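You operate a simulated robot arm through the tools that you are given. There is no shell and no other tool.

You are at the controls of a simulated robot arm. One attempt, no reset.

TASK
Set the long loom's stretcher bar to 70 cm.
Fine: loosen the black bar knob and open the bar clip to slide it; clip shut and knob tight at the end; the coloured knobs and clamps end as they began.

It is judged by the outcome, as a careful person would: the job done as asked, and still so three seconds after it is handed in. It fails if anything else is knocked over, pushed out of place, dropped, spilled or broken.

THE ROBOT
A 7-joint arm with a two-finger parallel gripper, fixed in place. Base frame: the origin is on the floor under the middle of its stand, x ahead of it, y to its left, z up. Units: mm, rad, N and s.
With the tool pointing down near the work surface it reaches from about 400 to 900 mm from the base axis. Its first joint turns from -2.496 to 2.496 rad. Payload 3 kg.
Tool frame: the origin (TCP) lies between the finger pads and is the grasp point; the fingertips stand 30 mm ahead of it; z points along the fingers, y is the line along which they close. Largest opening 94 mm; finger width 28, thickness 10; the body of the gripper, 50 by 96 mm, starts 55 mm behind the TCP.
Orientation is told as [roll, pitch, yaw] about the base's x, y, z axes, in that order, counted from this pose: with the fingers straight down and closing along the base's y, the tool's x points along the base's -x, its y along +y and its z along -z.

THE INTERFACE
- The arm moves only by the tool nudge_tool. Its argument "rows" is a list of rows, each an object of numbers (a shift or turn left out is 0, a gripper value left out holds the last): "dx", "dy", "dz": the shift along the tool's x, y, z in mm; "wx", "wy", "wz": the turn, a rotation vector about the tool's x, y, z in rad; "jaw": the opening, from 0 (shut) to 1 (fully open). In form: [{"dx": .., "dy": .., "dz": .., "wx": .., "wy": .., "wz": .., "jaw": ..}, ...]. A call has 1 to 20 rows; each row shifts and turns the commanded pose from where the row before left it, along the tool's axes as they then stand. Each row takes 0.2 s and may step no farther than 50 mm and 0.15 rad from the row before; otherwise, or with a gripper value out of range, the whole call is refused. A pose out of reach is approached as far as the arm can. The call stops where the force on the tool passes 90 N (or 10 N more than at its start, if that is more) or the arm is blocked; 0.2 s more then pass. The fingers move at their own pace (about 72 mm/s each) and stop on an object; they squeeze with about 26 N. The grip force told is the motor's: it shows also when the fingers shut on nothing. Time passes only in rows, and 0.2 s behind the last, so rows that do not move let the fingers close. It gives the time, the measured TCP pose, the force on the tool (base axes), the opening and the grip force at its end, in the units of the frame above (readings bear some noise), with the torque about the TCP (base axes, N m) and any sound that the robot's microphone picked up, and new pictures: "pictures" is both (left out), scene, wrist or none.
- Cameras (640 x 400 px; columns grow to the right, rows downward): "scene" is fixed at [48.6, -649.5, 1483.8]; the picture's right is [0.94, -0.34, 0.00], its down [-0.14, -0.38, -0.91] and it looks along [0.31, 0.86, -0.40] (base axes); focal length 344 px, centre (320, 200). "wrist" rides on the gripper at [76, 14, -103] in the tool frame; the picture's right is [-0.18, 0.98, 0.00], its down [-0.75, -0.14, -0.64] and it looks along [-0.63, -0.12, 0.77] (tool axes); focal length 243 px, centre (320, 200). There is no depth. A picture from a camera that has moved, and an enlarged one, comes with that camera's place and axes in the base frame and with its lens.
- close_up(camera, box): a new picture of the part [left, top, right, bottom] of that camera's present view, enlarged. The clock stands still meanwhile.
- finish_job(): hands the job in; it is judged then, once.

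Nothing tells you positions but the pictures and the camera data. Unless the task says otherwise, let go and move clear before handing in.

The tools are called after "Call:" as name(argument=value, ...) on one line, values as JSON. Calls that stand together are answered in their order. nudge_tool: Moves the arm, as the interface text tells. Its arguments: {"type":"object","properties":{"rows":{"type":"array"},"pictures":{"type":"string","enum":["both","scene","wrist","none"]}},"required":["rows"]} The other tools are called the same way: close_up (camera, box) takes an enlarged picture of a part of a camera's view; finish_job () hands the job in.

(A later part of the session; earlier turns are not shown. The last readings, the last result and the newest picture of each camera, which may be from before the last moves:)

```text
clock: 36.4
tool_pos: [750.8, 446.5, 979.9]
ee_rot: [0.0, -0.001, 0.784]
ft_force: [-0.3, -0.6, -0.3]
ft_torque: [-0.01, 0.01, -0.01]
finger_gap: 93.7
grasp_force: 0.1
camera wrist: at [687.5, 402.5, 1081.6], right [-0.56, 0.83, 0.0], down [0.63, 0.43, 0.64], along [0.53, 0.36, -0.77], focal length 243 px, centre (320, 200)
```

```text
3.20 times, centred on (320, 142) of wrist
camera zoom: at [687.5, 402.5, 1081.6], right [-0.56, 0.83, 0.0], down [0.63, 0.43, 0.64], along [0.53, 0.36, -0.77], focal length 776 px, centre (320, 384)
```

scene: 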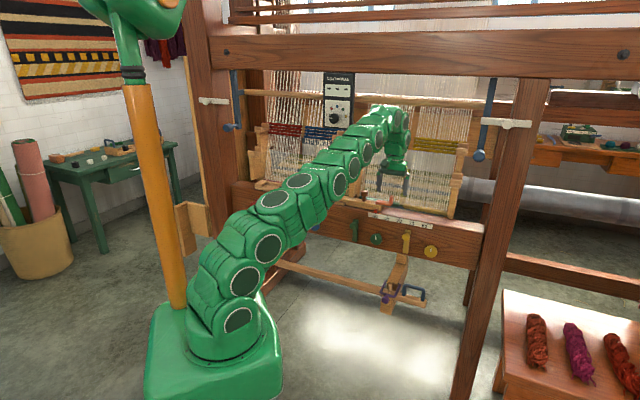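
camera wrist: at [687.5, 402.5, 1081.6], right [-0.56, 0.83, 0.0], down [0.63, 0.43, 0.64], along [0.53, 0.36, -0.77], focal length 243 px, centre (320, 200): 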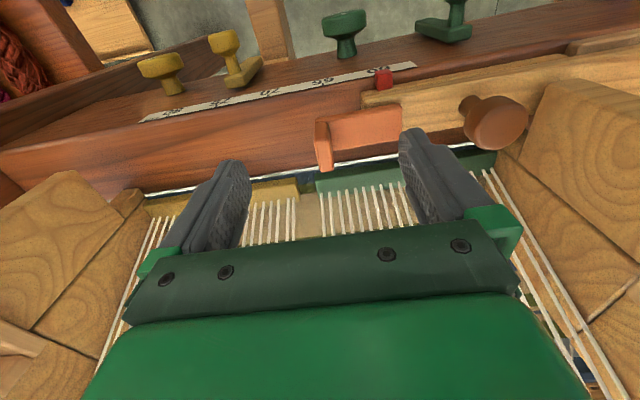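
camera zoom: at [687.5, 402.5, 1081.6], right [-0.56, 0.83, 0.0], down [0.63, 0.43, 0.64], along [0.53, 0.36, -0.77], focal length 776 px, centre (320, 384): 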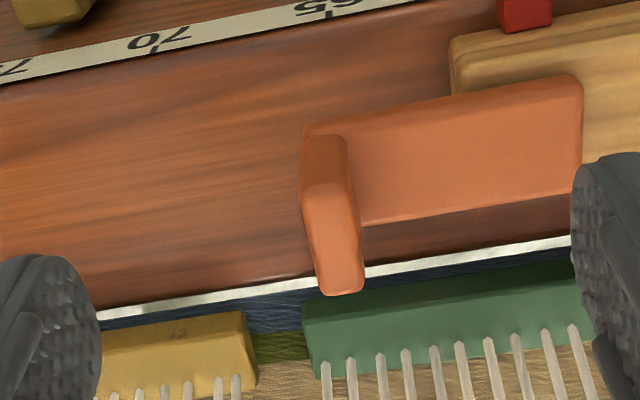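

The tab centre is about (s 215, n 858.5). I'll narrow the jaws, go forward 12 mm, and lower around the tab.

Call:
nudge_tool(rows=[{"dx": -6, "jaw": 0.45}, {"dx": -6}, {"dz": 15}, {"dz": 15}, {"dz": 12}, {}], pictures="wrist")

Call:
close_up(camera="wrist", box=[220, 80, 420, 205])

```text
clock: 37.8
tool_pos: [760.3, 455.0, 936.2]
ee_rot: [-0.001, 0.001, 0.785]
ft_force: [-0.6, 1.2, -0.5]
ft_torque: [0.01, 0.0, 0.0]
finger_gap: 42.4
grasp_force: 0.0
camera wrist: at [696.5, 411.3, 1038.8], right [-0.56, 0.83, 0.0], down [0.63, 0.43, 0.64], along [0.53, 0.36, -0.77], focal length 243 px, centre (320, 200)
```

wrist: 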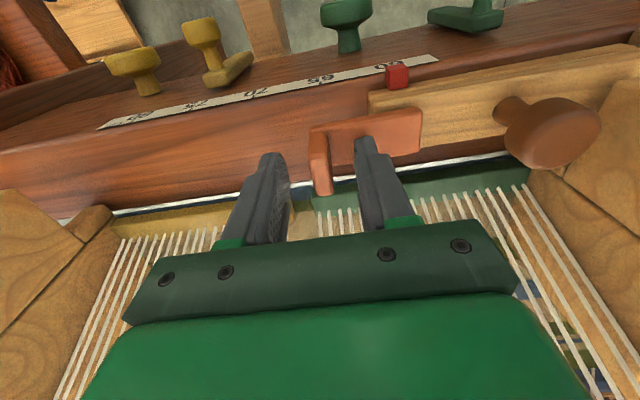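

```text
3.20 times, centred on (320, 142) of wrist
camera zoom: at [696.5, 411.3, 1038.8], right [-0.56, 0.83, 0.0], down [0.63, 0.43, 0.64], along [0.53, 0.36, -0.77], focal length 776 px, centre (320, 384)
```

zoom: 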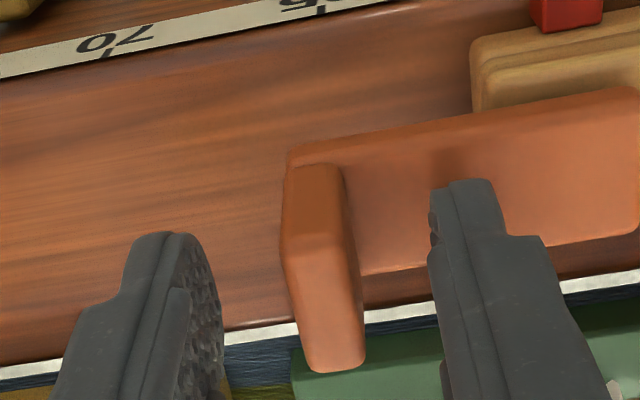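

Call:
nudge_tool(rows=[{"dz": 4}, {"jaw": 0}, {"jaw": 0}, {"jaw": 0}, {}], pictures="wrist")

Call:
close_up(camera="wrist", box=[220, 80, 420, 205])

```text
clock: 39.0
tool_pos: [758.9, 456.1, 932.9]
ee_rot: [-0.002, -0.001, 0.785]
ft_force: [-14.4, 9.5, -2.0]
ft_torque: [0.17, 0.02, -0.23]
finger_gap: 14.9
grasp_force: 45.0
camera wrist: at [695.6, 411.8, 1035.1], right [-0.57, 0.82, 0.0], down [0.63, 0.43, 0.64], along [0.53, 0.36, -0.77], focal length 243 px, centre (320, 200)
```

wrist: 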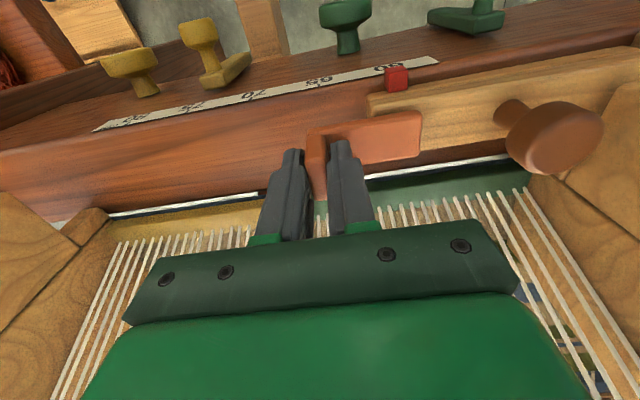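

```text
3.20 times, centred on (320, 142) of wrist
camera zoom: at [695.6, 411.8, 1035.1], right [-0.57, 0.82, 0.0], down [0.63, 0.43, 0.64], along [0.53, 0.36, -0.77], focal length 776 px, centre (320, 384)
```

zoom: 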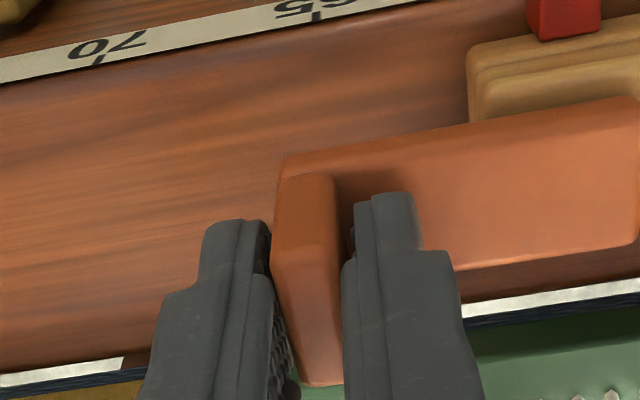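

The tab is gripped (gap 15 mm). I'll try a small lift about the presumed hinge at the plate's left end and watch the forces.

Call:
nudge_tool(rows=[{"dy": 1.5}, {"dy": 2, "dz": -2.7, "wx": 0.05}, {"dy": 2, "dz": -2.7, "wx": 0.05}, {}], pictures="wrist")

Call:
close_up(camera="wrist", box=[220, 80, 420, 205])

```text
clock: 40.0
tool_pos: [756.4, 459.3, 938.6]
ee_rot: [-0.1, -0.001, 0.784]
ft_force: [21.8, 16.6, -4.2]
ft_torque: [-0.14, -0.11, -0.06]
finger_gap: 15.1
grasp_force: 44.6
camera wrist: at [685.5, 421.5, 1037.8], right [-0.56, 0.82, -0.1], down [0.59, 0.48, 0.65], along [0.59, 0.31, -0.75], focal length 243 px, centre (320, 200)
```

wrist: 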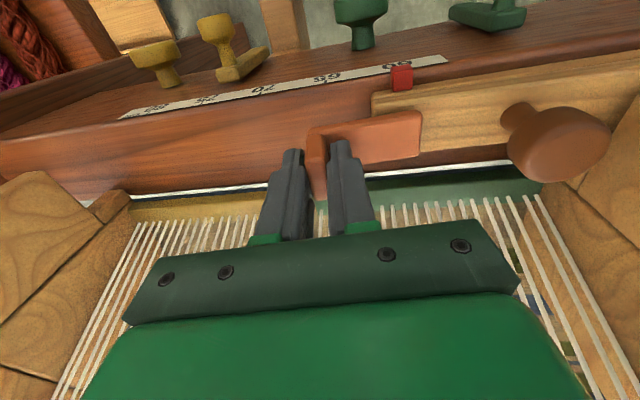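

```text
3.20 times, centred on (320, 142) of wrist
camera zoom: at [685.5, 421.5, 1037.8], right [-0.56, 0.82, -0.1], down [0.59, 0.48, 0.65], along [0.59, 0.31, -0.75], focal length 776 px, centre (320, 384)
```

zoom: 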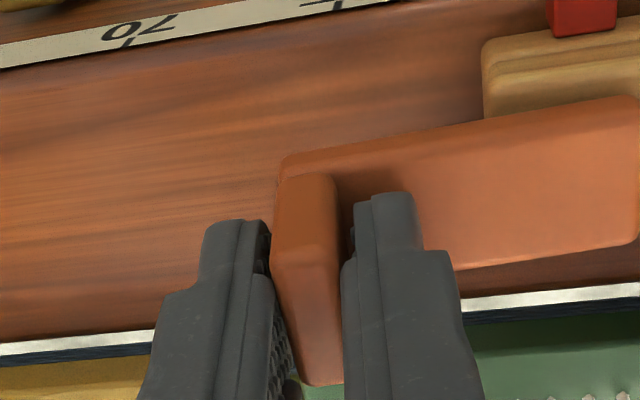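

The clip is lifting with the gripper, so it does hinge at its left end. I'll follow the arc further and ease the side load.

Call:
nudge_tool(rows=[{"dx": -1.5, "dy": 2.8, "dz": -3.8, "wx": 0.07}, {"dy": 2.8, "dz": -3.8, "wx": 0.07}, {"dy": 2.8, "dz": -3.8, "wx": 0.07}, {}], pictures="wrist")

Call:
close_up(camera="wrist", box=[220, 80, 420, 205])

```text
clock: 41.0
tool_pos: [750.8, 466.3, 946.8]
ee_rot: [-0.31, 0.003, 0.782]
ft_force: [-9.3, -17.6, 4.7]
ft_torque: [-0.67, 0.58, -0.1]
finger_gap: 15.0
grasp_force: 45.4
camera wrist: at [663.8, 444.1, 1041.0], right [-0.53, 0.79, -0.3], down [0.49, 0.58, 0.65], along [0.69, 0.2, -0.7], focal length 243 px, centre (320, 200)
```

wrist: 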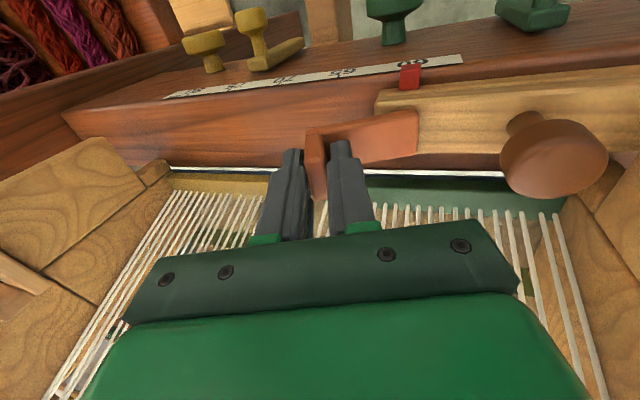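

```text
3.20 times, centred on (320, 142) of wrist
camera zoom: at [663.8, 444.1, 1041.0], right [-0.53, 0.79, -0.3], down [0.49, 0.58, 0.65], along [0.69, 0.2, -0.7], focal length 776 px, centre (320, 384)
```

zoom: 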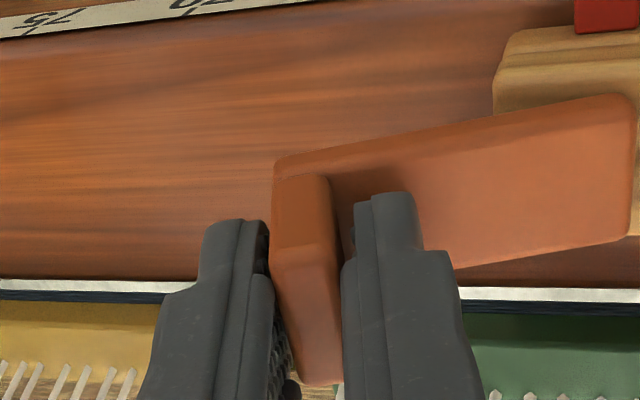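

The plate is clearly lifting off the bar. I'll follow to about 0.5 rad, staying short of the posts and the peg.

Call:
nudge_tool(rows=[{"dx": 0.6, "dy": 2.8, "dz": -3.8, "wx": 0.07}, {"dy": 2.8, "dz": -3.8, "wx": 0.07}, {"dy": 2.8, "dz": -3.8, "wx": 0.07}, {}], pictures="both")

Call:
close_up(camera="scene", box=[330, 140, 450, 215])

```text
clock: 41.5
tool_pos: [749.2, 465.2, 950.4]
ee_rot: [-0.372, -0.005, 0.77]
ft_force: [-25.2, 54.4, -20.2]
ft_torque: [1.72, 1.32, 1.09]
finger_gap: 12.7
grasp_force: 45.1
stopped in row 2: the force on the tool passed its limit at 101 N (the readings are from after the stop); the commanded pose is now the measured one
camera wrist: at [659.8, 448.3, 1038.8], right [-0.5, 0.79, -0.36], down [0.47, 0.6, 0.65], along [0.73, 0.16, -0.67], focal length 243 px, centre (320, 200)
```

scene: 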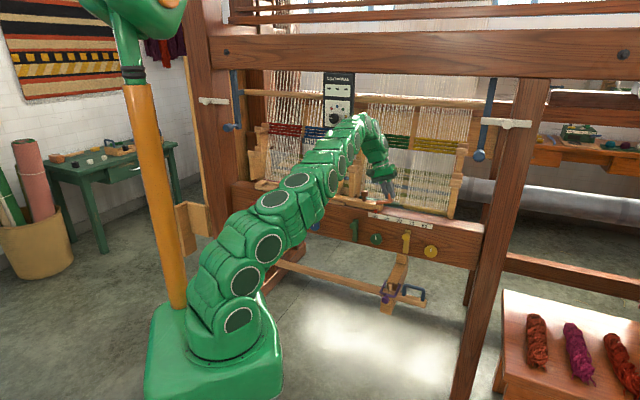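
wrist: 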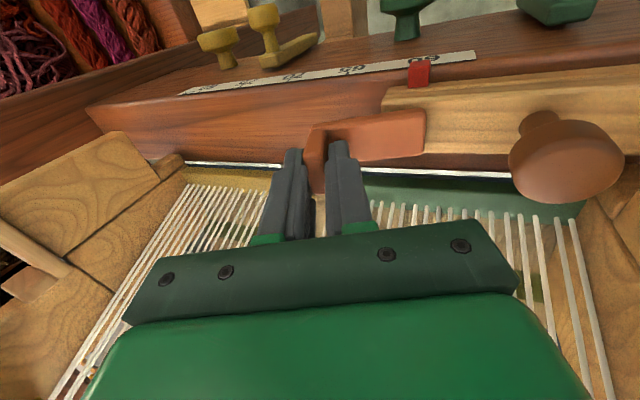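

```text
5.33 times, centred on (390, 178) of scene
camera zoom: at [48.6, -649.5, 1483.8], right [0.94, -0.34, 0.0], down [-0.14, -0.38, -0.91], along [0.31, 0.86, -0.4], focal length 1834 px, centre (-53, 320)
```

zoom: 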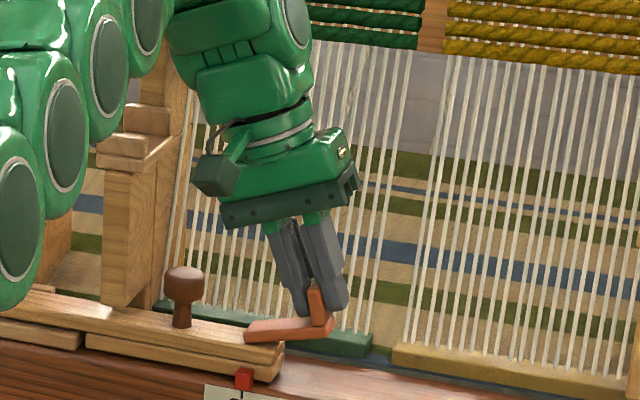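

The force jumped to 101 N, so something resisted at about 0.37 rad. I'll check whether the clip hit a stop or the arm touched something.

Call:
close_up(camera="wrist", box=[220, 80, 460, 230])

Call:
close_up(camera="scene", box=[290, 60, 450, 160])

```text
2.67 times, centred on (340, 155) of wrist
camera zoom: at [659.8, 448.3, 1038.8], right [-0.5, 0.79, -0.36], down [0.47, 0.6, 0.65], along [0.73, 0.16, -0.67], focal length 647 px, centre (267, 320)
```

zoom: 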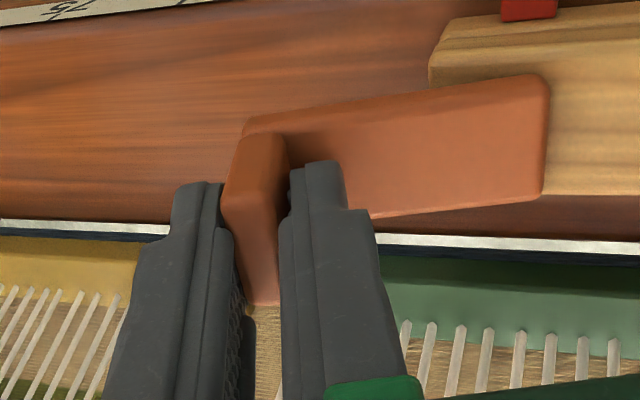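

```text
4.00 times, centred on (370, 110) of scene
camera zoom: at [48.6, -649.5, 1483.8], right [0.94, -0.34, 0.0], down [-0.14, -0.38, -0.91], along [0.31, 0.86, -0.4], focal length 1376 px, centre (120, 560)
```

zoom: 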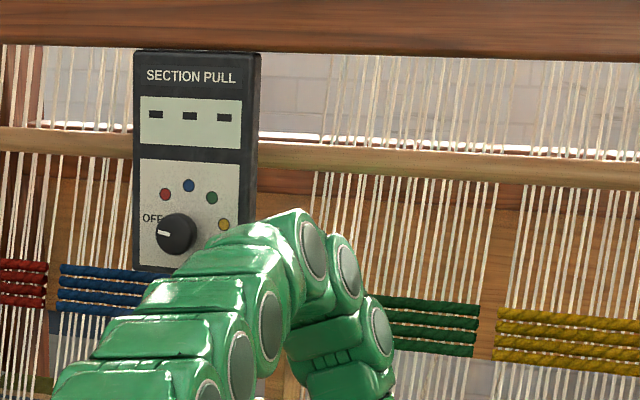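

The clip moved freely up to about 0.3 rad. After that the arm itself seems to have run into something, probably crowding the panel as the wrist leaned that way. I'll release the tab, lean back to vertical, and see whether the clip stays up.

Call:
nudge_tool(rows=[{"jaw": 0.4}, {}, {}], pictures="both")

Call:
close_up(camera="scene", box=[330, 140, 450, 215])

Call:
close_up(camera="wrist", box=[220, 80, 460, 230])

```text
clock: 42.3
tool_pos: [750.9, 463.2, 949.5]
ee_rot: [-0.383, -0.006, 0.769]
ft_force: [0.2, 0.2, -0.3]
ft_torque: [-0.02, 0.0, -0.01]
finger_gap: 37.6
grasp_force: 0.1
camera wrist: at [660.6, 446.8, 1040.5], right [-0.5, 0.79, -0.36], down [0.46, 0.6, 0.65], along [0.73, 0.16, -0.66], focal length 243 px, centre (320, 200)
```

scene: 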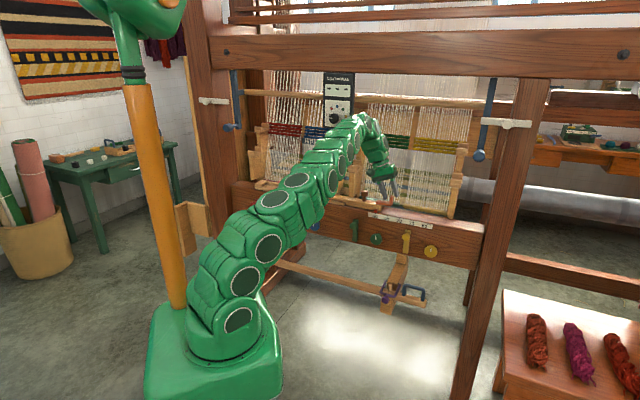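
wrist: 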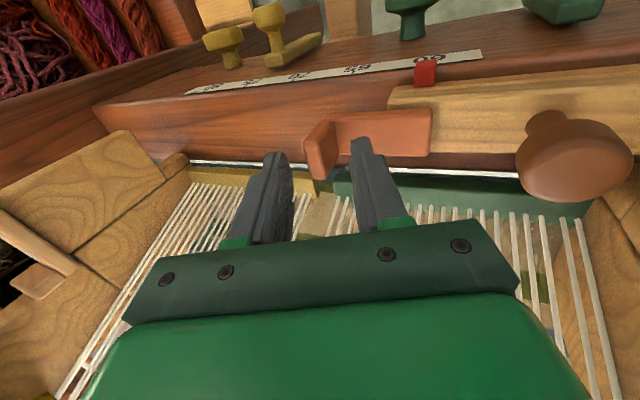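

```text
5.33 times, centred on (390, 178) of scene
camera zoom: at [48.6, -649.5, 1483.8], right [0.94, -0.34, 0.0], down [-0.14, -0.38, -0.91], along [0.31, 0.86, -0.4], focal length 1834 px, centre (-53, 320)
```

zoom: 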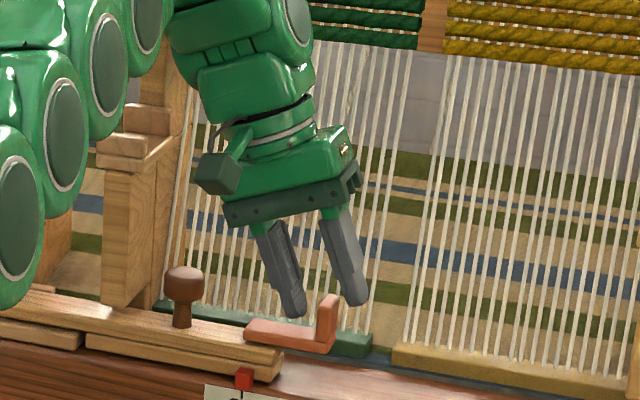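

```text
2.67 times, centred on (340, 155) of wrist
camera zoom: at [660.6, 446.8, 1040.5], right [-0.5, 0.79, -0.36], down [0.46, 0.6, 0.65], along [0.73, 0.16, -0.66], focal length 647 px, centre (267, 320)
```

zoom: 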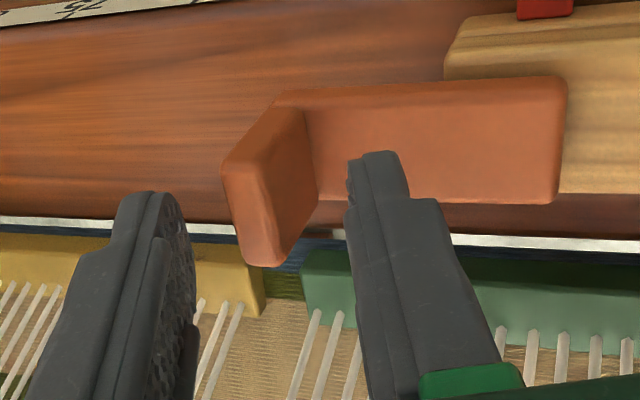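

The clip sprang back to shut when I let go, so it needs swinging well past upright to stay open. Instead of tilting the wrist sideways towards the panel, I'll push the tab from its right side with closed fingers. I'll lift off and straighten first, then tilt the fingers slightly outward.

Call:
nudge_tool(rows=[{"dz": -20}, {"dz": -25}, {"wx": -0.128}, {"wx": -0.128}, {"wx": -0.127, "wz": -0.015}, {"wy": -0.12}, {"wy": -0.12}, {"wy": -0.11}, {}], pictures="both")

```text
clock: 44.3
tool_pos: [740.7, 476.4, 993.3]
ee_rot: [0.003, -0.356, 0.782]
ft_force: [0.1, 0.1, -0.2]
ft_torque: [0.0, 0.01, -0.02]
finger_gap: 37.7
grasp_force: 0.1
camera wrist: at [653.1, 410.9, 1062.1], right [-0.57, 0.82, 0.07], down [0.44, 0.24, 0.86], along [0.69, 0.52, -0.5], focal length 243 px, centre (320, 200)
```

scene: 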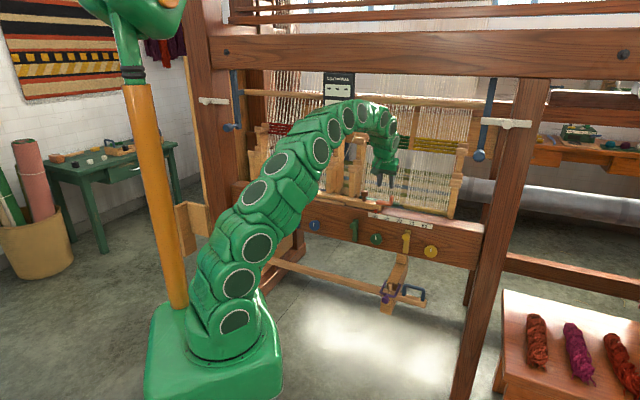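
wrist: 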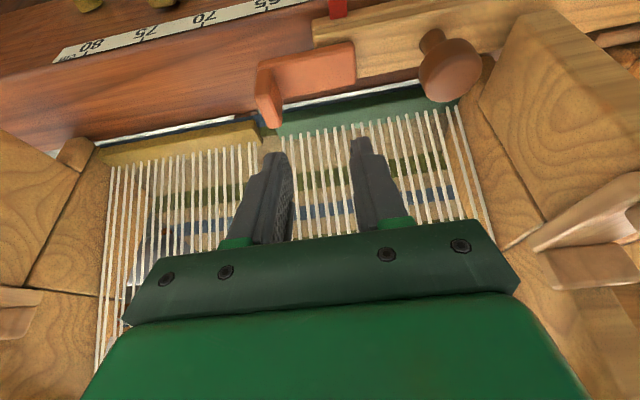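

The wrist now leans towards the robot and the clip is clearly visible. I'll close the fingers and move them to the right of the tab at height.

Call:
nudge_tool(rows=[{"jaw": 0, "dx": 4.2, "dy": -25, "dz": -1.5}, {"dx": 4.2, "dy": -24, "dz": -1.6}, {"dx": 7, "dz": 19}, {}], pictures="wrist")

Call:
close_up(camera="wrist", box=[220, 40, 460, 190])

```text
clock: 45.3
tool_pos: [766.5, 435.6, 973.9]
ee_rot: [0.001, -0.355, 0.785]
ft_force: [-0.1, 0.2, 0.3]
ft_torque: [-0.02, -0.01, -0.02]
finger_gap: 0.1
grasp_force: 25.6
camera wrist: at [680.5, 370.2, 1041.8], right [-0.57, 0.82, 0.07], down [0.44, 0.24, 0.86], along [0.69, 0.52, -0.5], focal length 243 px, centre (320, 200)
```

wrist: 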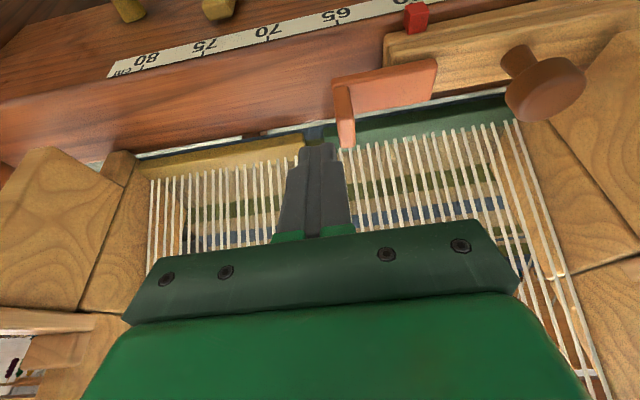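

```text
2.67 times, centred on (340, 115) of wrist
camera zoom: at [680.5, 370.2, 1041.8], right [-0.57, 0.82, 0.07], down [0.44, 0.24, 0.86], along [0.69, 0.52, -0.5], focal length 647 px, centre (267, 427)
```

zoom: 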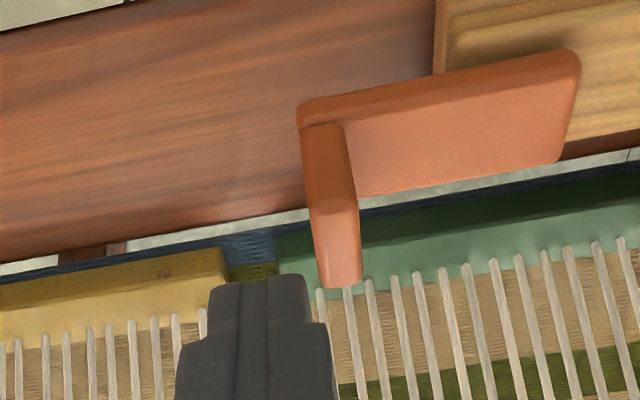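

Call:
nudge_tool(rows=[{"dx": 5, "dz": 13.4}, {"dx": 5, "dz": 13.4}, {"dx": 4.6, "dz": 12.6}, {}], pictures="wrist")

Call:
close_up(camera="wrist", box=[220, 60, 460, 210])

Call:
close_up(camera="scene", box=[330, 140, 450, 215])

```text
clock: 46.3
tool_pos: [767.0, 435.3, 930.8]
ee_rot: [-0.001, -0.356, 0.786]
ft_force: [0.5, -0.6, 0.3]
ft_torque: [0.01, -0.02, 0.01]
finger_gap: 0.1
grasp_force: 25.7
camera wrist: at [680.9, 369.4, 999.9], right [-0.57, 0.82, 0.06], down [0.44, 0.24, 0.86], along [0.69, 0.52, -0.5], focal length 243 px, centre (320, 200)
```

wrist: 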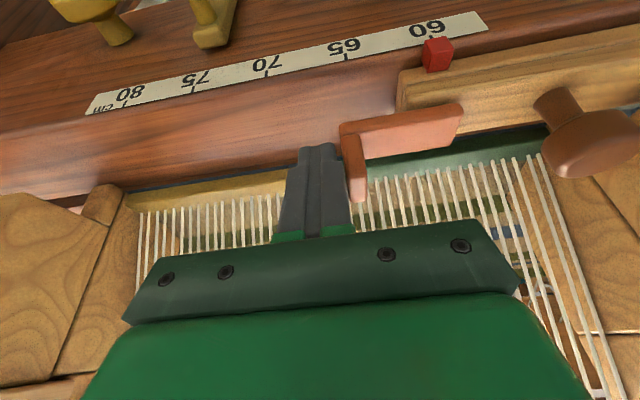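

```text
2.67 times, centred on (340, 135) of wrist
camera zoom: at [680.9, 369.4, 999.9], right [-0.57, 0.82, 0.06], down [0.44, 0.24, 0.86], along [0.69, 0.52, -0.5], focal length 647 px, centre (267, 373)
```

zoom: 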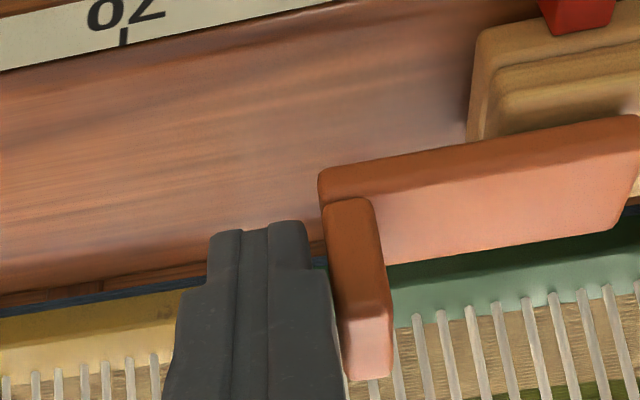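

```text
5.33 times, centred on (390, 178) of scene
camera zoom: at [48.6, -649.5, 1483.8], right [0.94, -0.34, 0.0], down [-0.14, -0.38, -0.91], along [0.31, 0.86, -0.4], focal length 1834 px, centre (-53, 320)
```

zoom: 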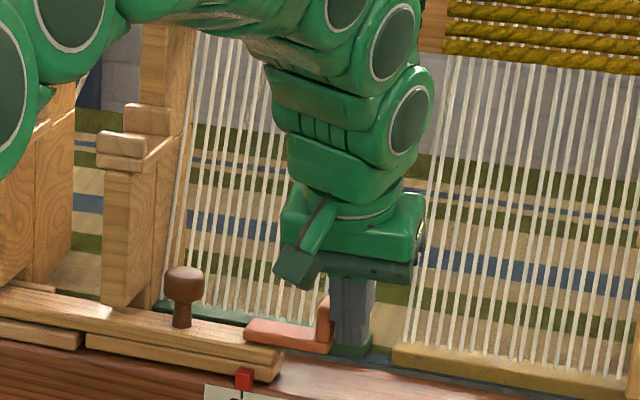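

The fingers are just to the right of the tab. I'll push it towards the left in small steps and watch the force and the clip's angle.

Call:
nudge_tool(rows=[{"dy": 5}, {"dy": 5}, {"dy": 5}, {"dy": 3}, {}], pictures="wrist")

Call:
close_up(camera="scene", box=[330, 140, 450, 215])

```text
clock: 47.1
tool_pos: [765.0, 438.0, 935.5]
ee_rot: [-0.006, -0.364, 0.777]
ft_force: [6.3, -8.1, 3.9]
ft_torque: [-0.02, 0.03, 0.12]
finger_gap: 0.0
grasp_force: 26.2
stopped in row 4: the force on the tool passed its limit at 97 N (the readings are from after the stop); the commanded pose is now the measured one
camera wrist: at [676.9, 373.3, 1003.6], right [-0.56, 0.82, 0.06], down [0.43, 0.23, 0.87], along [0.7, 0.52, -0.49], focal length 243 px, centre (320, 200)
```

wrist: 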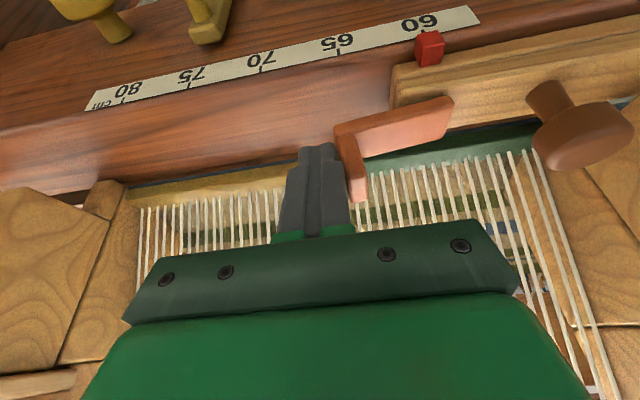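

```text
5.33 times, centred on (390, 178) of scene
camera zoom: at [48.6, -649.5, 1483.8], right [0.94, -0.34, 0.0], down [-0.14, -0.38, -0.91], along [0.31, 0.86, -0.4], focal length 1834 px, centre (-53, 320)
```

zoom: 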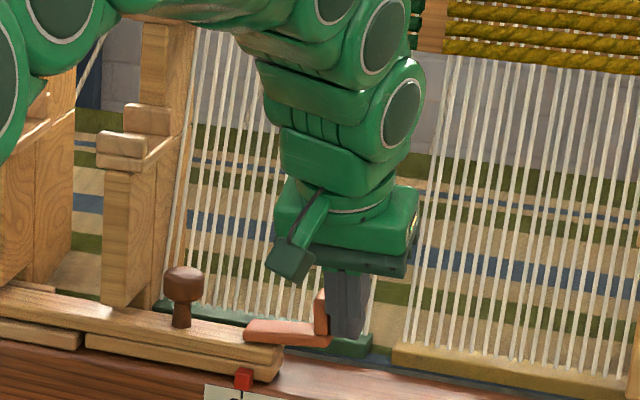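

Pushing sideways on the tab just jams, because the tab needs to move mostly upward. I'll back off and grip it again with the tool pitched far forward, about 60°. Then the swing is mostly a roll about the tool's own axis and the wrist stays well clear of the panel.

Call:
nudge_tool(rows=[{"dy": -8}, {"dx": -10.5, "dz": -28}, {"dx": -10.5, "dz": -28}, {"dx": 33, "dz": -12}, {"dx": 33, "dz": -12}, {"wy": -0.115}, {"wy": -0.115}, {"wy": -0.115}, {"wy": -0.115}, {"wy": -0.115}, {"wy": -0.115, "jaw": 0.45}, {}], pictures="both")

```text
clock: 49.8
tool_pos: [718.5, 384.3, 992.8]
ee_rot: [-0.009, -1.055, 0.785]
ft_force: [-0.4, -0.4, -0.3]
ft_torque: [0.02, -0.03, 0.01]
finger_gap: 42.4
grasp_force: 0.1
camera wrist: at [616.8, 305.7, 977.3], right [-0.62, 0.77, 0.16], down [-0.04, -0.23, 0.97], along [0.78, 0.6, 0.17], focal length 243 px, centre (320, 200)
```

scene: 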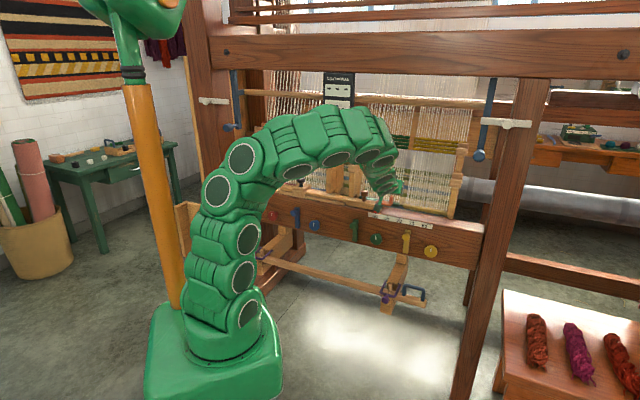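
wrist: 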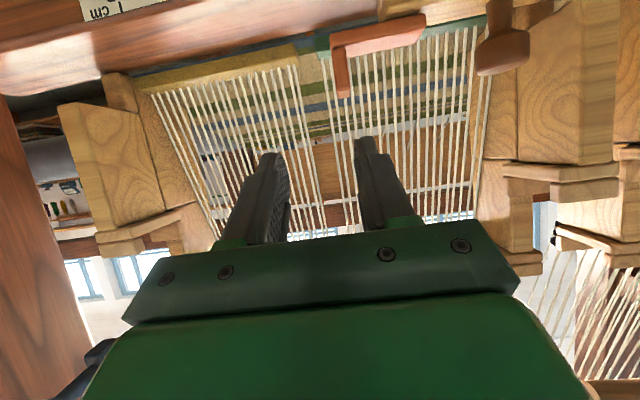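

Call:
nudge_tool(rows=[{"dy": 22.3}, {"dx": 9.3, "dz": 18}, {"dx": 9.3, "dz": 18}, {"dx": 9.3, "dz": 18}, {}], pictures="wrist")

Call:
close_up(camera="wrist", box=[200, 60, 440, 210])

```text
clock: 51.0
tool_pos: [726.4, 423.3, 942.9]
ee_rot: [-0.009, -1.055, 0.783]
ft_force: [-0.1, 0.0, 0.8]
ft_torque: [-0.02, -0.01, 0.0]
finger_gap: 42.4
grasp_force: 0.1
camera wrist: at [625.8, 344.7, 926.3], right [-0.62, 0.77, 0.16], down [-0.04, -0.23, 0.97], along [0.78, 0.6, 0.17], focal length 243 px, centre (320, 200)
```

wrist: 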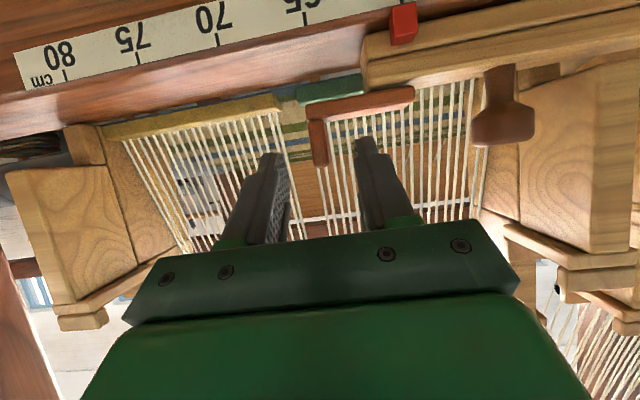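

```text
2.67 times, centred on (320, 135) of wrist
camera zoom: at [625.8, 344.7, 926.3], right [-0.62, 0.77, 0.16], down [-0.04, -0.23, 0.97], along [0.78, 0.6, 0.17], focal length 647 px, centre (320, 373)
```

zoom: 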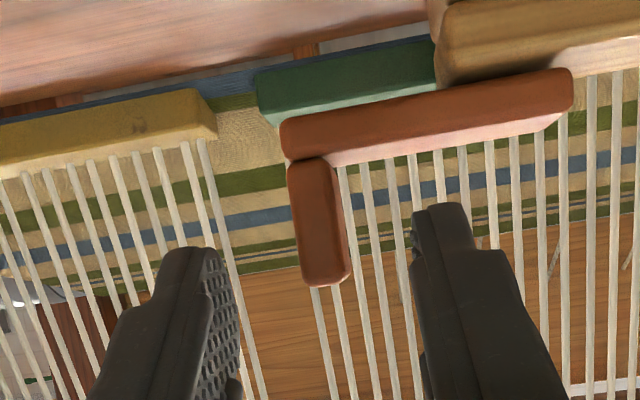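

I have a clean side view of the clip: the L-shaped piece sits between the open fingers. I'll advance along the tool axis to take the tab.

Call:
nudge_tool(rows=[{"dz": 12}, {"dz": 12}, {"dz": 12}, {}], pictures="wrist")

Call:
close_up(camera="wrist", box=[200, 60, 440, 210])

```text
clock: 52.0
tool_pos: [749.5, 446.2, 929.3]
ee_rot: [-0.013, -1.063, 0.785]
ft_force: [-3.6, -3.3, 59.1]
ft_torque: [1.73, 0.23, 0.09]
finger_gap: 42.1
grasp_force: 0.1
camera wrist: at [649.2, 367.0, 912.1], right [-0.62, 0.77, 0.15], down [-0.04, -0.23, 0.97], along [0.78, 0.6, 0.18], focal length 243 px, centre (320, 200)
```

wrist: 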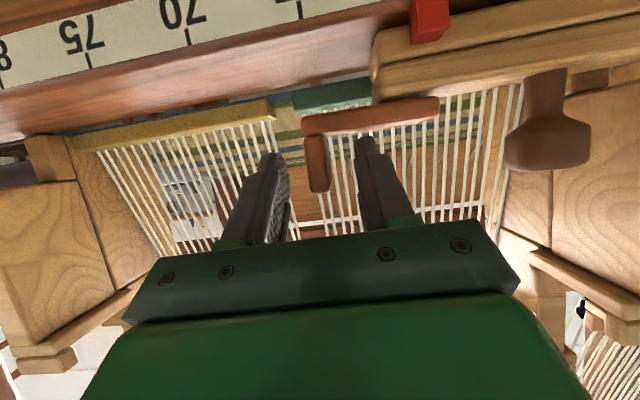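

```text
2.67 times, centred on (320, 135) of wrist
camera zoom: at [649.2, 367.0, 912.1], right [-0.62, 0.77, 0.15], down [-0.04, -0.23, 0.97], along [0.78, 0.6, 0.18], focal length 647 px, centre (320, 373)
```

zoom: 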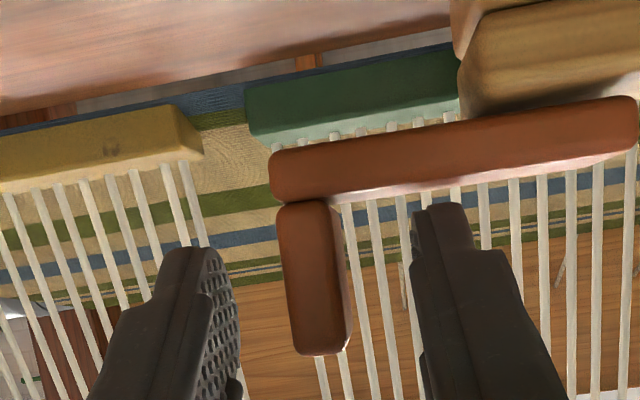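

The lower finger corner is pressing on the plate, which must be about 10 mm higher than I thought. I'll raise a little, then close on the tab.

Call:
nudge_tool(rows=[{"dx": -7.5, "dz": -4}, {}, {"jaw": 0}, {"jaw": 0}, {}], pictures="wrist")

Call:
close_up(camera="wrist", box=[200, 60, 440, 210])

```text
clock: 53.1
tool_pos: [748.2, 444.7, 930.1]
ee_rot: [-0.005, -1.049, 0.78]
ft_force: [-35.9, -44.6, -10.7]
ft_torque: [-1.16, 0.41, 0.84]
finger_gap: 10.8
grasp_force: 44.5
camera wrist: at [647.1, 365.7, 915.1], right [-0.62, 0.77, 0.16], down [-0.03, -0.23, 0.97], along [0.78, 0.6, 0.16], focal length 243 px, centre (320, 200)
```

wrist: 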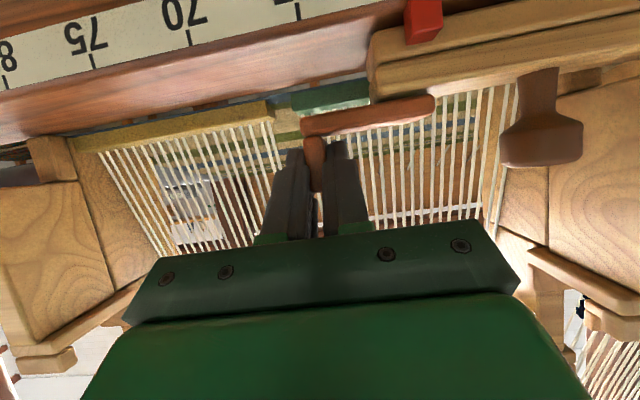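

```text
2.67 times, centred on (320, 135) of wrist
camera zoom: at [647.1, 365.7, 915.1], right [-0.62, 0.77, 0.16], down [-0.03, -0.23, 0.97], along [0.78, 0.6, 0.16], focal length 647 px, centre (320, 373)
```

zoom: 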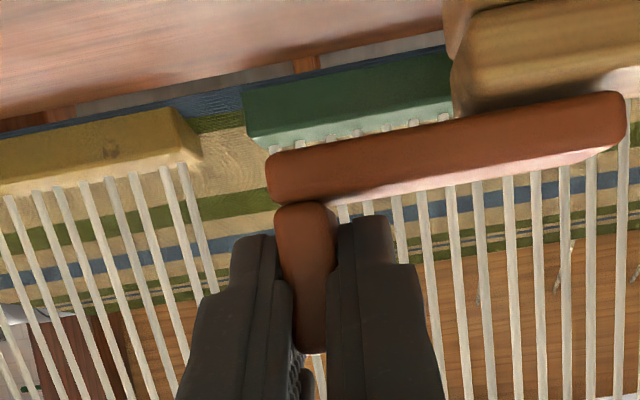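

Call:
nudge_tool(rows=[{"dz": -1.2}, {}], pictures="none")

```text
clock: 53.8
tool_pos: [747.4, 444.6, 932.6]
ee_rot: [-0.006, -1.051, 0.784]
ft_force: [-18.3, -18.1, -30.2]
ft_torque: [-1.86, 0.0, 0.23]
finger_gap: 11.4
grasp_force: 44.8
```

Call:
nudge_tool(rows=[{"dx": -2.4, "dy": 1.9, "dz": -1.4, "wx": 0.0249, "wz": -0.0434}, {"dx": -2.4, "dy": 1.9, "dz": -1.4, "wx": 0.0249, "wz": -0.0434}, {"dx": -2.4, "dy": 1.9, "dz": -1.4, "wx": 0.0249, "wz": -0.0434}, {}], pictures="wrist")

Call:
close_up(camera="wrist", box=[200, 60, 440, 210])

```text
clock: 54.8
tool_pos: [742.4, 451.6, 940.0]
ee_rot: [-0.306, -1.03, 1.04]
ft_force: [-24.7, -15.7, -36.6]
ft_torque: [-1.6, -0.05, 0.07]
finger_gap: 11.2
grasp_force: 44.7
camera wrist: at [644.1, 368.7, 922.3], right [-0.63, 0.77, 0.01], down [-0.14, -0.12, 0.98], along [0.76, 0.62, 0.18], focal length 243 px, centre (320, 200)
```

wrist: 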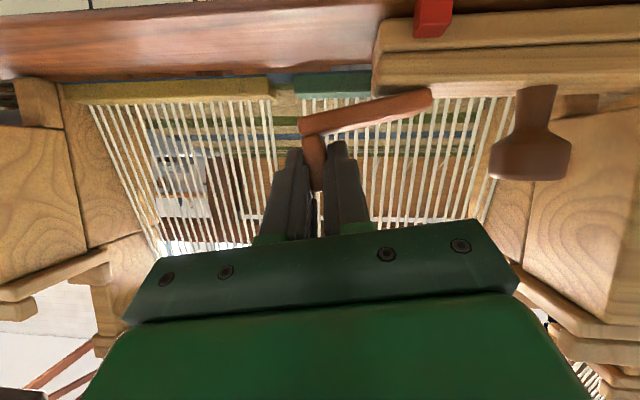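

```text
2.67 times, centred on (320, 135) of wrist
camera zoom: at [644.1, 368.7, 922.3], right [-0.63, 0.77, 0.01], down [-0.14, -0.12, 0.98], along [0.76, 0.62, 0.18], focal length 647 px, centre (320, 373)
```

zoom: 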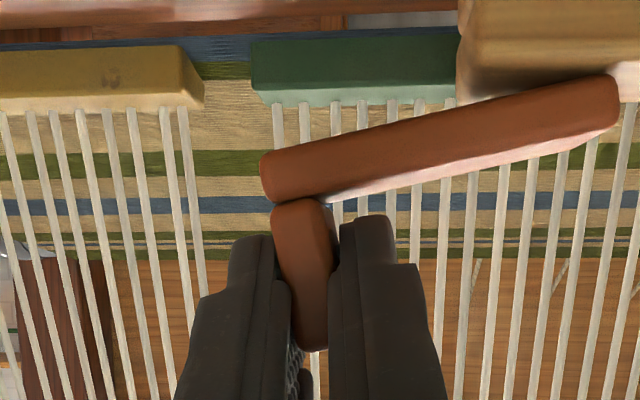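

It is lifting with the grip, and the side view shows the plate rising off the bar. I'll continue the swing.

Call:
nudge_tool(rows=[{"dx": -2.4, "dy": 1.9, "dz": -1.4, "wx": 0.0249, "wz": -0.0434}, {"dx": -2.4, "dy": 1.9, "dz": -1.4, "wx": 0.0249, "wz": -0.0434}, {"dx": -2.4, "dy": 1.9, "dz": -1.4, "wx": 0.0249, "wz": -0.0434}, {"dx": -2.4, "dy": 1.9, "dz": -1.4, "wx": 0.0249, "wz": -0.0434}, {}], pictures="wrist")

Call:
close_up(camera="wrist", box=[200, 60, 440, 210])

```text
clock: 56.0
tool_pos: [736.3, 456.0, 949.2]
ee_rot: [-0.64, -0.949, 1.322]
ft_force: [-28.4, -9.1, -44.2]
ft_torque: [-1.13, 0.07, 0.01]
finger_gap: 11.8
grasp_force: 45.3
camera wrist: at [639.8, 373.1, 929.9], right [-0.62, 0.76, -0.19], down [-0.27, 0.02, 0.96], along [0.74, 0.65, 0.2], focal length 243 px, centre (320, 200)
```

wrist: 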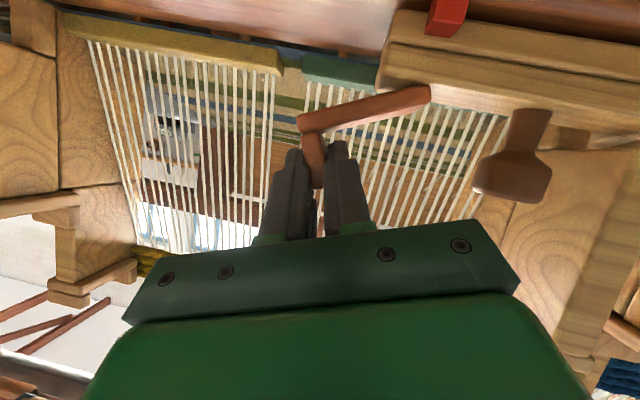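

```text
2.67 times, centred on (320, 135) of wrist
camera zoom: at [639.8, 373.1, 929.9], right [-0.62, 0.76, -0.19], down [-0.27, 0.02, 0.96], along [0.74, 0.65, 0.2], focal length 647 px, centre (320, 373)
```

zoom: 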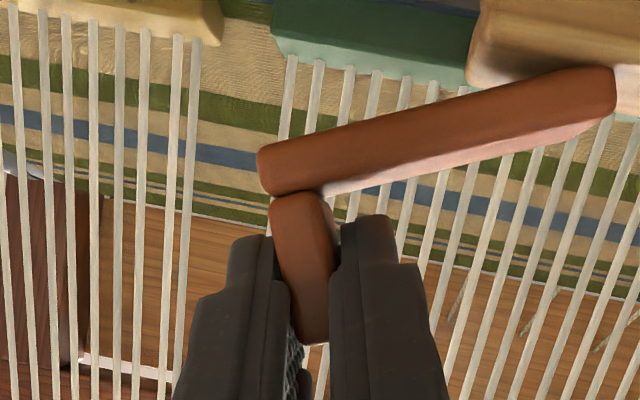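

The forces show I'm pulling slightly away from the hinge. I'll ease inwards about 2 mm and continue.

Call:
nudge_tool(rows=[{"dx": 1.2, "dy": 1.6, "dz": 0.1}, {"dx": -2.3, "dy": 1.85, "dz": -1.35, "wx": 0.0249, "wz": -0.0434}, {"dx": -2.3, "dy": 1.85, "dz": -1.35, "wx": 0.0249, "wz": -0.0434}, {"dx": -2.3, "dy": 1.85, "dz": -1.35, "wx": 0.0249, "wz": -0.0434}, {"dx": -2.3, "dy": 1.85, "dz": -1.35, "wx": 0.0249, "wz": -0.0434}, {}], pictures="both")

Call:
close_up(camera="wrist", box=[200, 60, 440, 210])

```text
clock: 57.4
tool_pos: [727.2, 464.6, 955.1]
ee_rot: [-0.9, -0.831, 1.522]
ft_force: [0.6, -1.6, -34.1]
ft_torque: [-0.82, -0.46, 0.14]
finger_gap: 11.9
grasp_force: 44.9
camera wrist: at [634.3, 378.6, 935.0], right [-0.58, 0.72, -0.38], down [-0.41, 0.15, 0.9], along [0.71, 0.68, 0.21], focal length 243 px, centre (320, 200)
```

scene: 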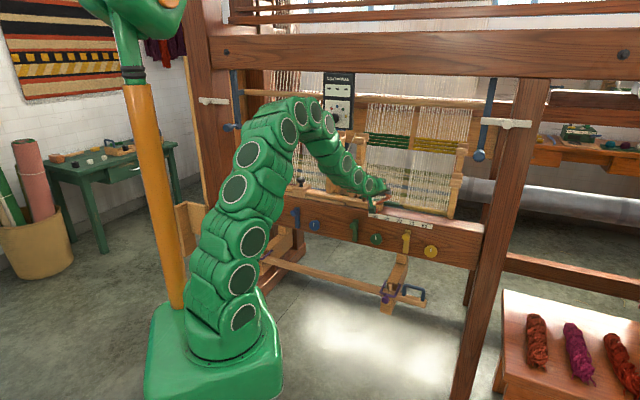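
wrist: 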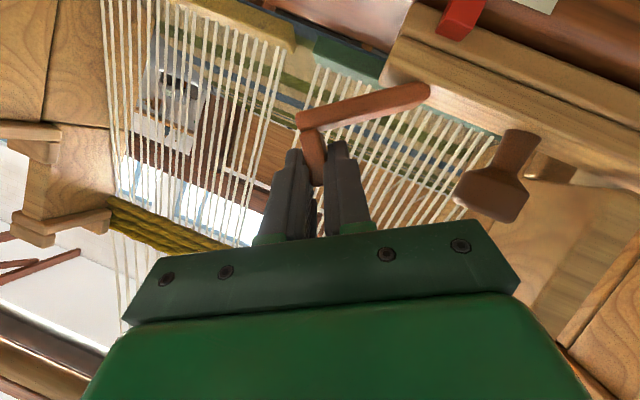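

```text
2.67 times, centred on (320, 135) of wrist
camera zoom: at [634.3, 378.6, 935.0], right [-0.58, 0.72, -0.38], down [-0.41, 0.15, 0.9], along [0.71, 0.68, 0.21], focal length 647 px, centre (320, 373)
```

zoom: 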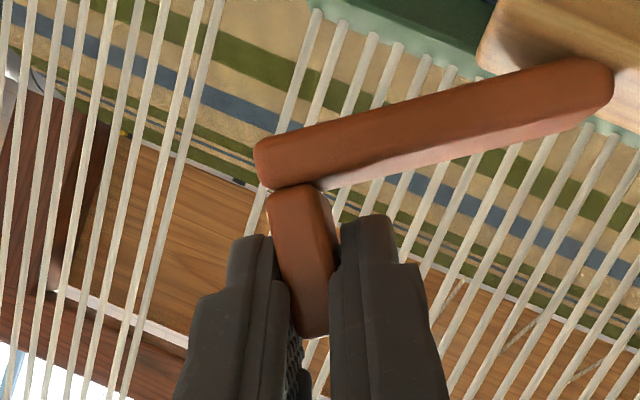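

The clip is at about 0.55 rad with moderate load. I'll ease inward and keep going.

Call:
nudge_tool(rows=[{"dx": 0.8, "dy": 1.3, "dz": 0.4}, {"dx": -2.2, "dy": 1.8, "dz": -1.3, "wx": 0.0249, "wz": -0.0434}, {"dx": -2.2, "dy": 1.8, "dz": -1.3, "wx": 0.0249, "wz": -0.0434}, {"dx": -2.2, "dy": 1.8, "dz": -1.3, "wx": 0.0249, "wz": -0.0434}, {"dx": -2.2, "dy": 1.8, "dz": -1.3, "wx": 0.0249, "wz": -0.0434}, {}], pictures="wrist")

Call:
close_up(camera="wrist", box=[200, 60, 440, 210])

```text
clock: 58.8
tool_pos: [719.1, 472.4, 959.4]
ee_rot: [-1.092, -0.686, 1.652]
ft_force: [17.0, -9.5, -9.3]
ft_torque: [-1.18, -0.61, -0.41]
finger_gap: 11.5
grasp_force: 44.9
camera wrist: at [628.6, 384.1, 937.5], right [-0.51, 0.65, -0.56], down [-0.53, 0.27, 0.8], along [0.68, 0.7, 0.21], focal length 243 px, centre (320, 200)
```

wrist: 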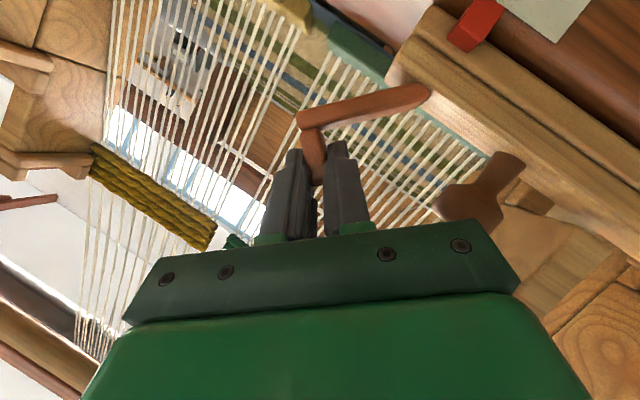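

```text
2.67 times, centred on (320, 135) of wrist
camera zoom: at [628.6, 384.1, 937.5], right [-0.51, 0.65, -0.56], down [-0.53, 0.27, 0.8], along [0.68, 0.7, 0.21], focal length 647 px, centre (320, 373)
```

zoom: 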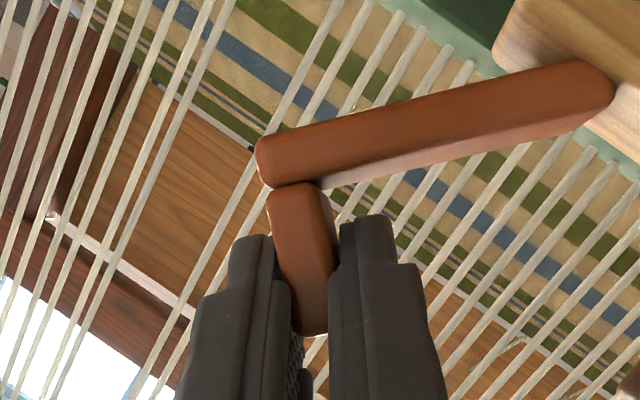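

Call:
nudge_tool(rows=[{"dx": -2.2, "dy": 1.8, "dz": -1.3, "wx": 0.0249, "wz": -0.0434}, {"dx": -2.2, "dy": 1.8, "dz": -1.3, "wx": 0.0249, "wz": -0.0434}, {"dx": -2.2, "dy": 1.8, "dz": -1.3, "wx": 0.0249, "wz": -0.0434}, {"dx": -2.2, "dy": 1.8, "dz": -1.3, "wx": 0.0249, "wz": -0.0434}, {}], pictures="both")

Call:
close_up(camera="wrist", box=[200, 60, 520, 260])

Call:
close_up(camera="scene", box=[330, 140, 450, 215])

```text
clock: 60.0
tool_pos: [710.4, 478.6, 961.7]
ee_rot: [-1.24, -0.528, 1.733]
ft_force: [36.4, -39.2, 15.6]
ft_torque: [-0.06, 0.64, -0.17]
finger_gap: 11.4
grasp_force: 44.7
camera wrist: at [623.1, 387.7, 939.7], right [-0.42, 0.57, -0.71], down [-0.63, 0.38, 0.68], along [0.65, 0.73, 0.2], focal length 243 px, centre (320, 200)
```

scene: 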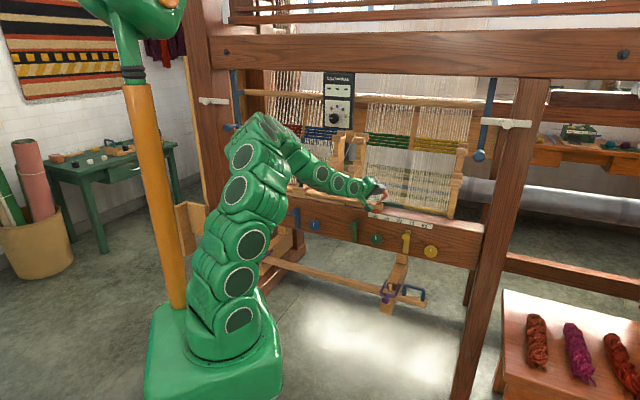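
wrist: 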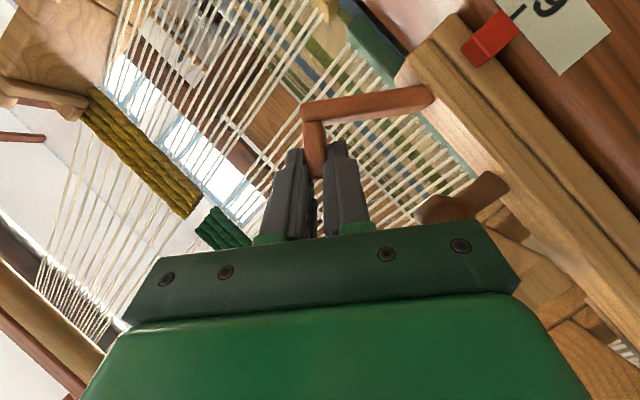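

```text
2.00 times, centred on (360, 160) of wrist
camera zoom: at [623.1, 387.7, 939.7], right [-0.42, 0.57, -0.71], down [-0.63, 0.38, 0.68], along [0.65, 0.73, 0.2], focal length 485 px, centre (240, 280)
```

zoom: 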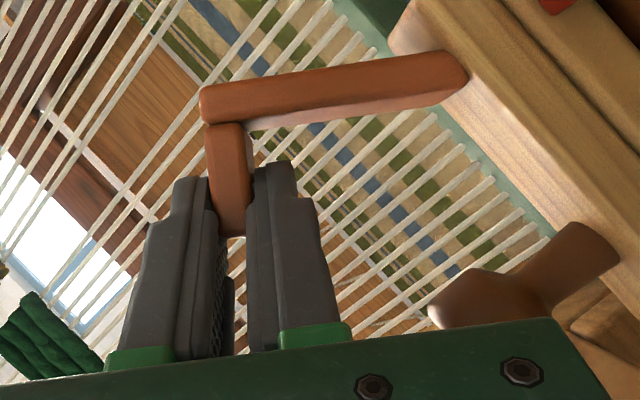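

```text
5.33 times, centred on (390, 178) of scene
camera zoom: at [48.6, -649.5, 1483.8], right [0.94, -0.34, 0.0], down [-0.14, -0.38, -0.91], along [0.31, 0.86, -0.4], focal length 1834 px, centre (-53, 320)
```

zoom: 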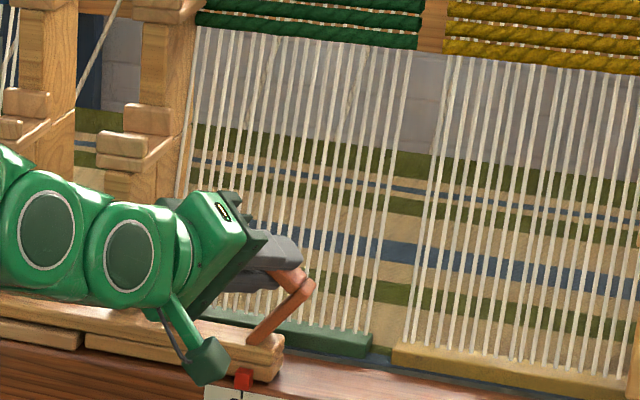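

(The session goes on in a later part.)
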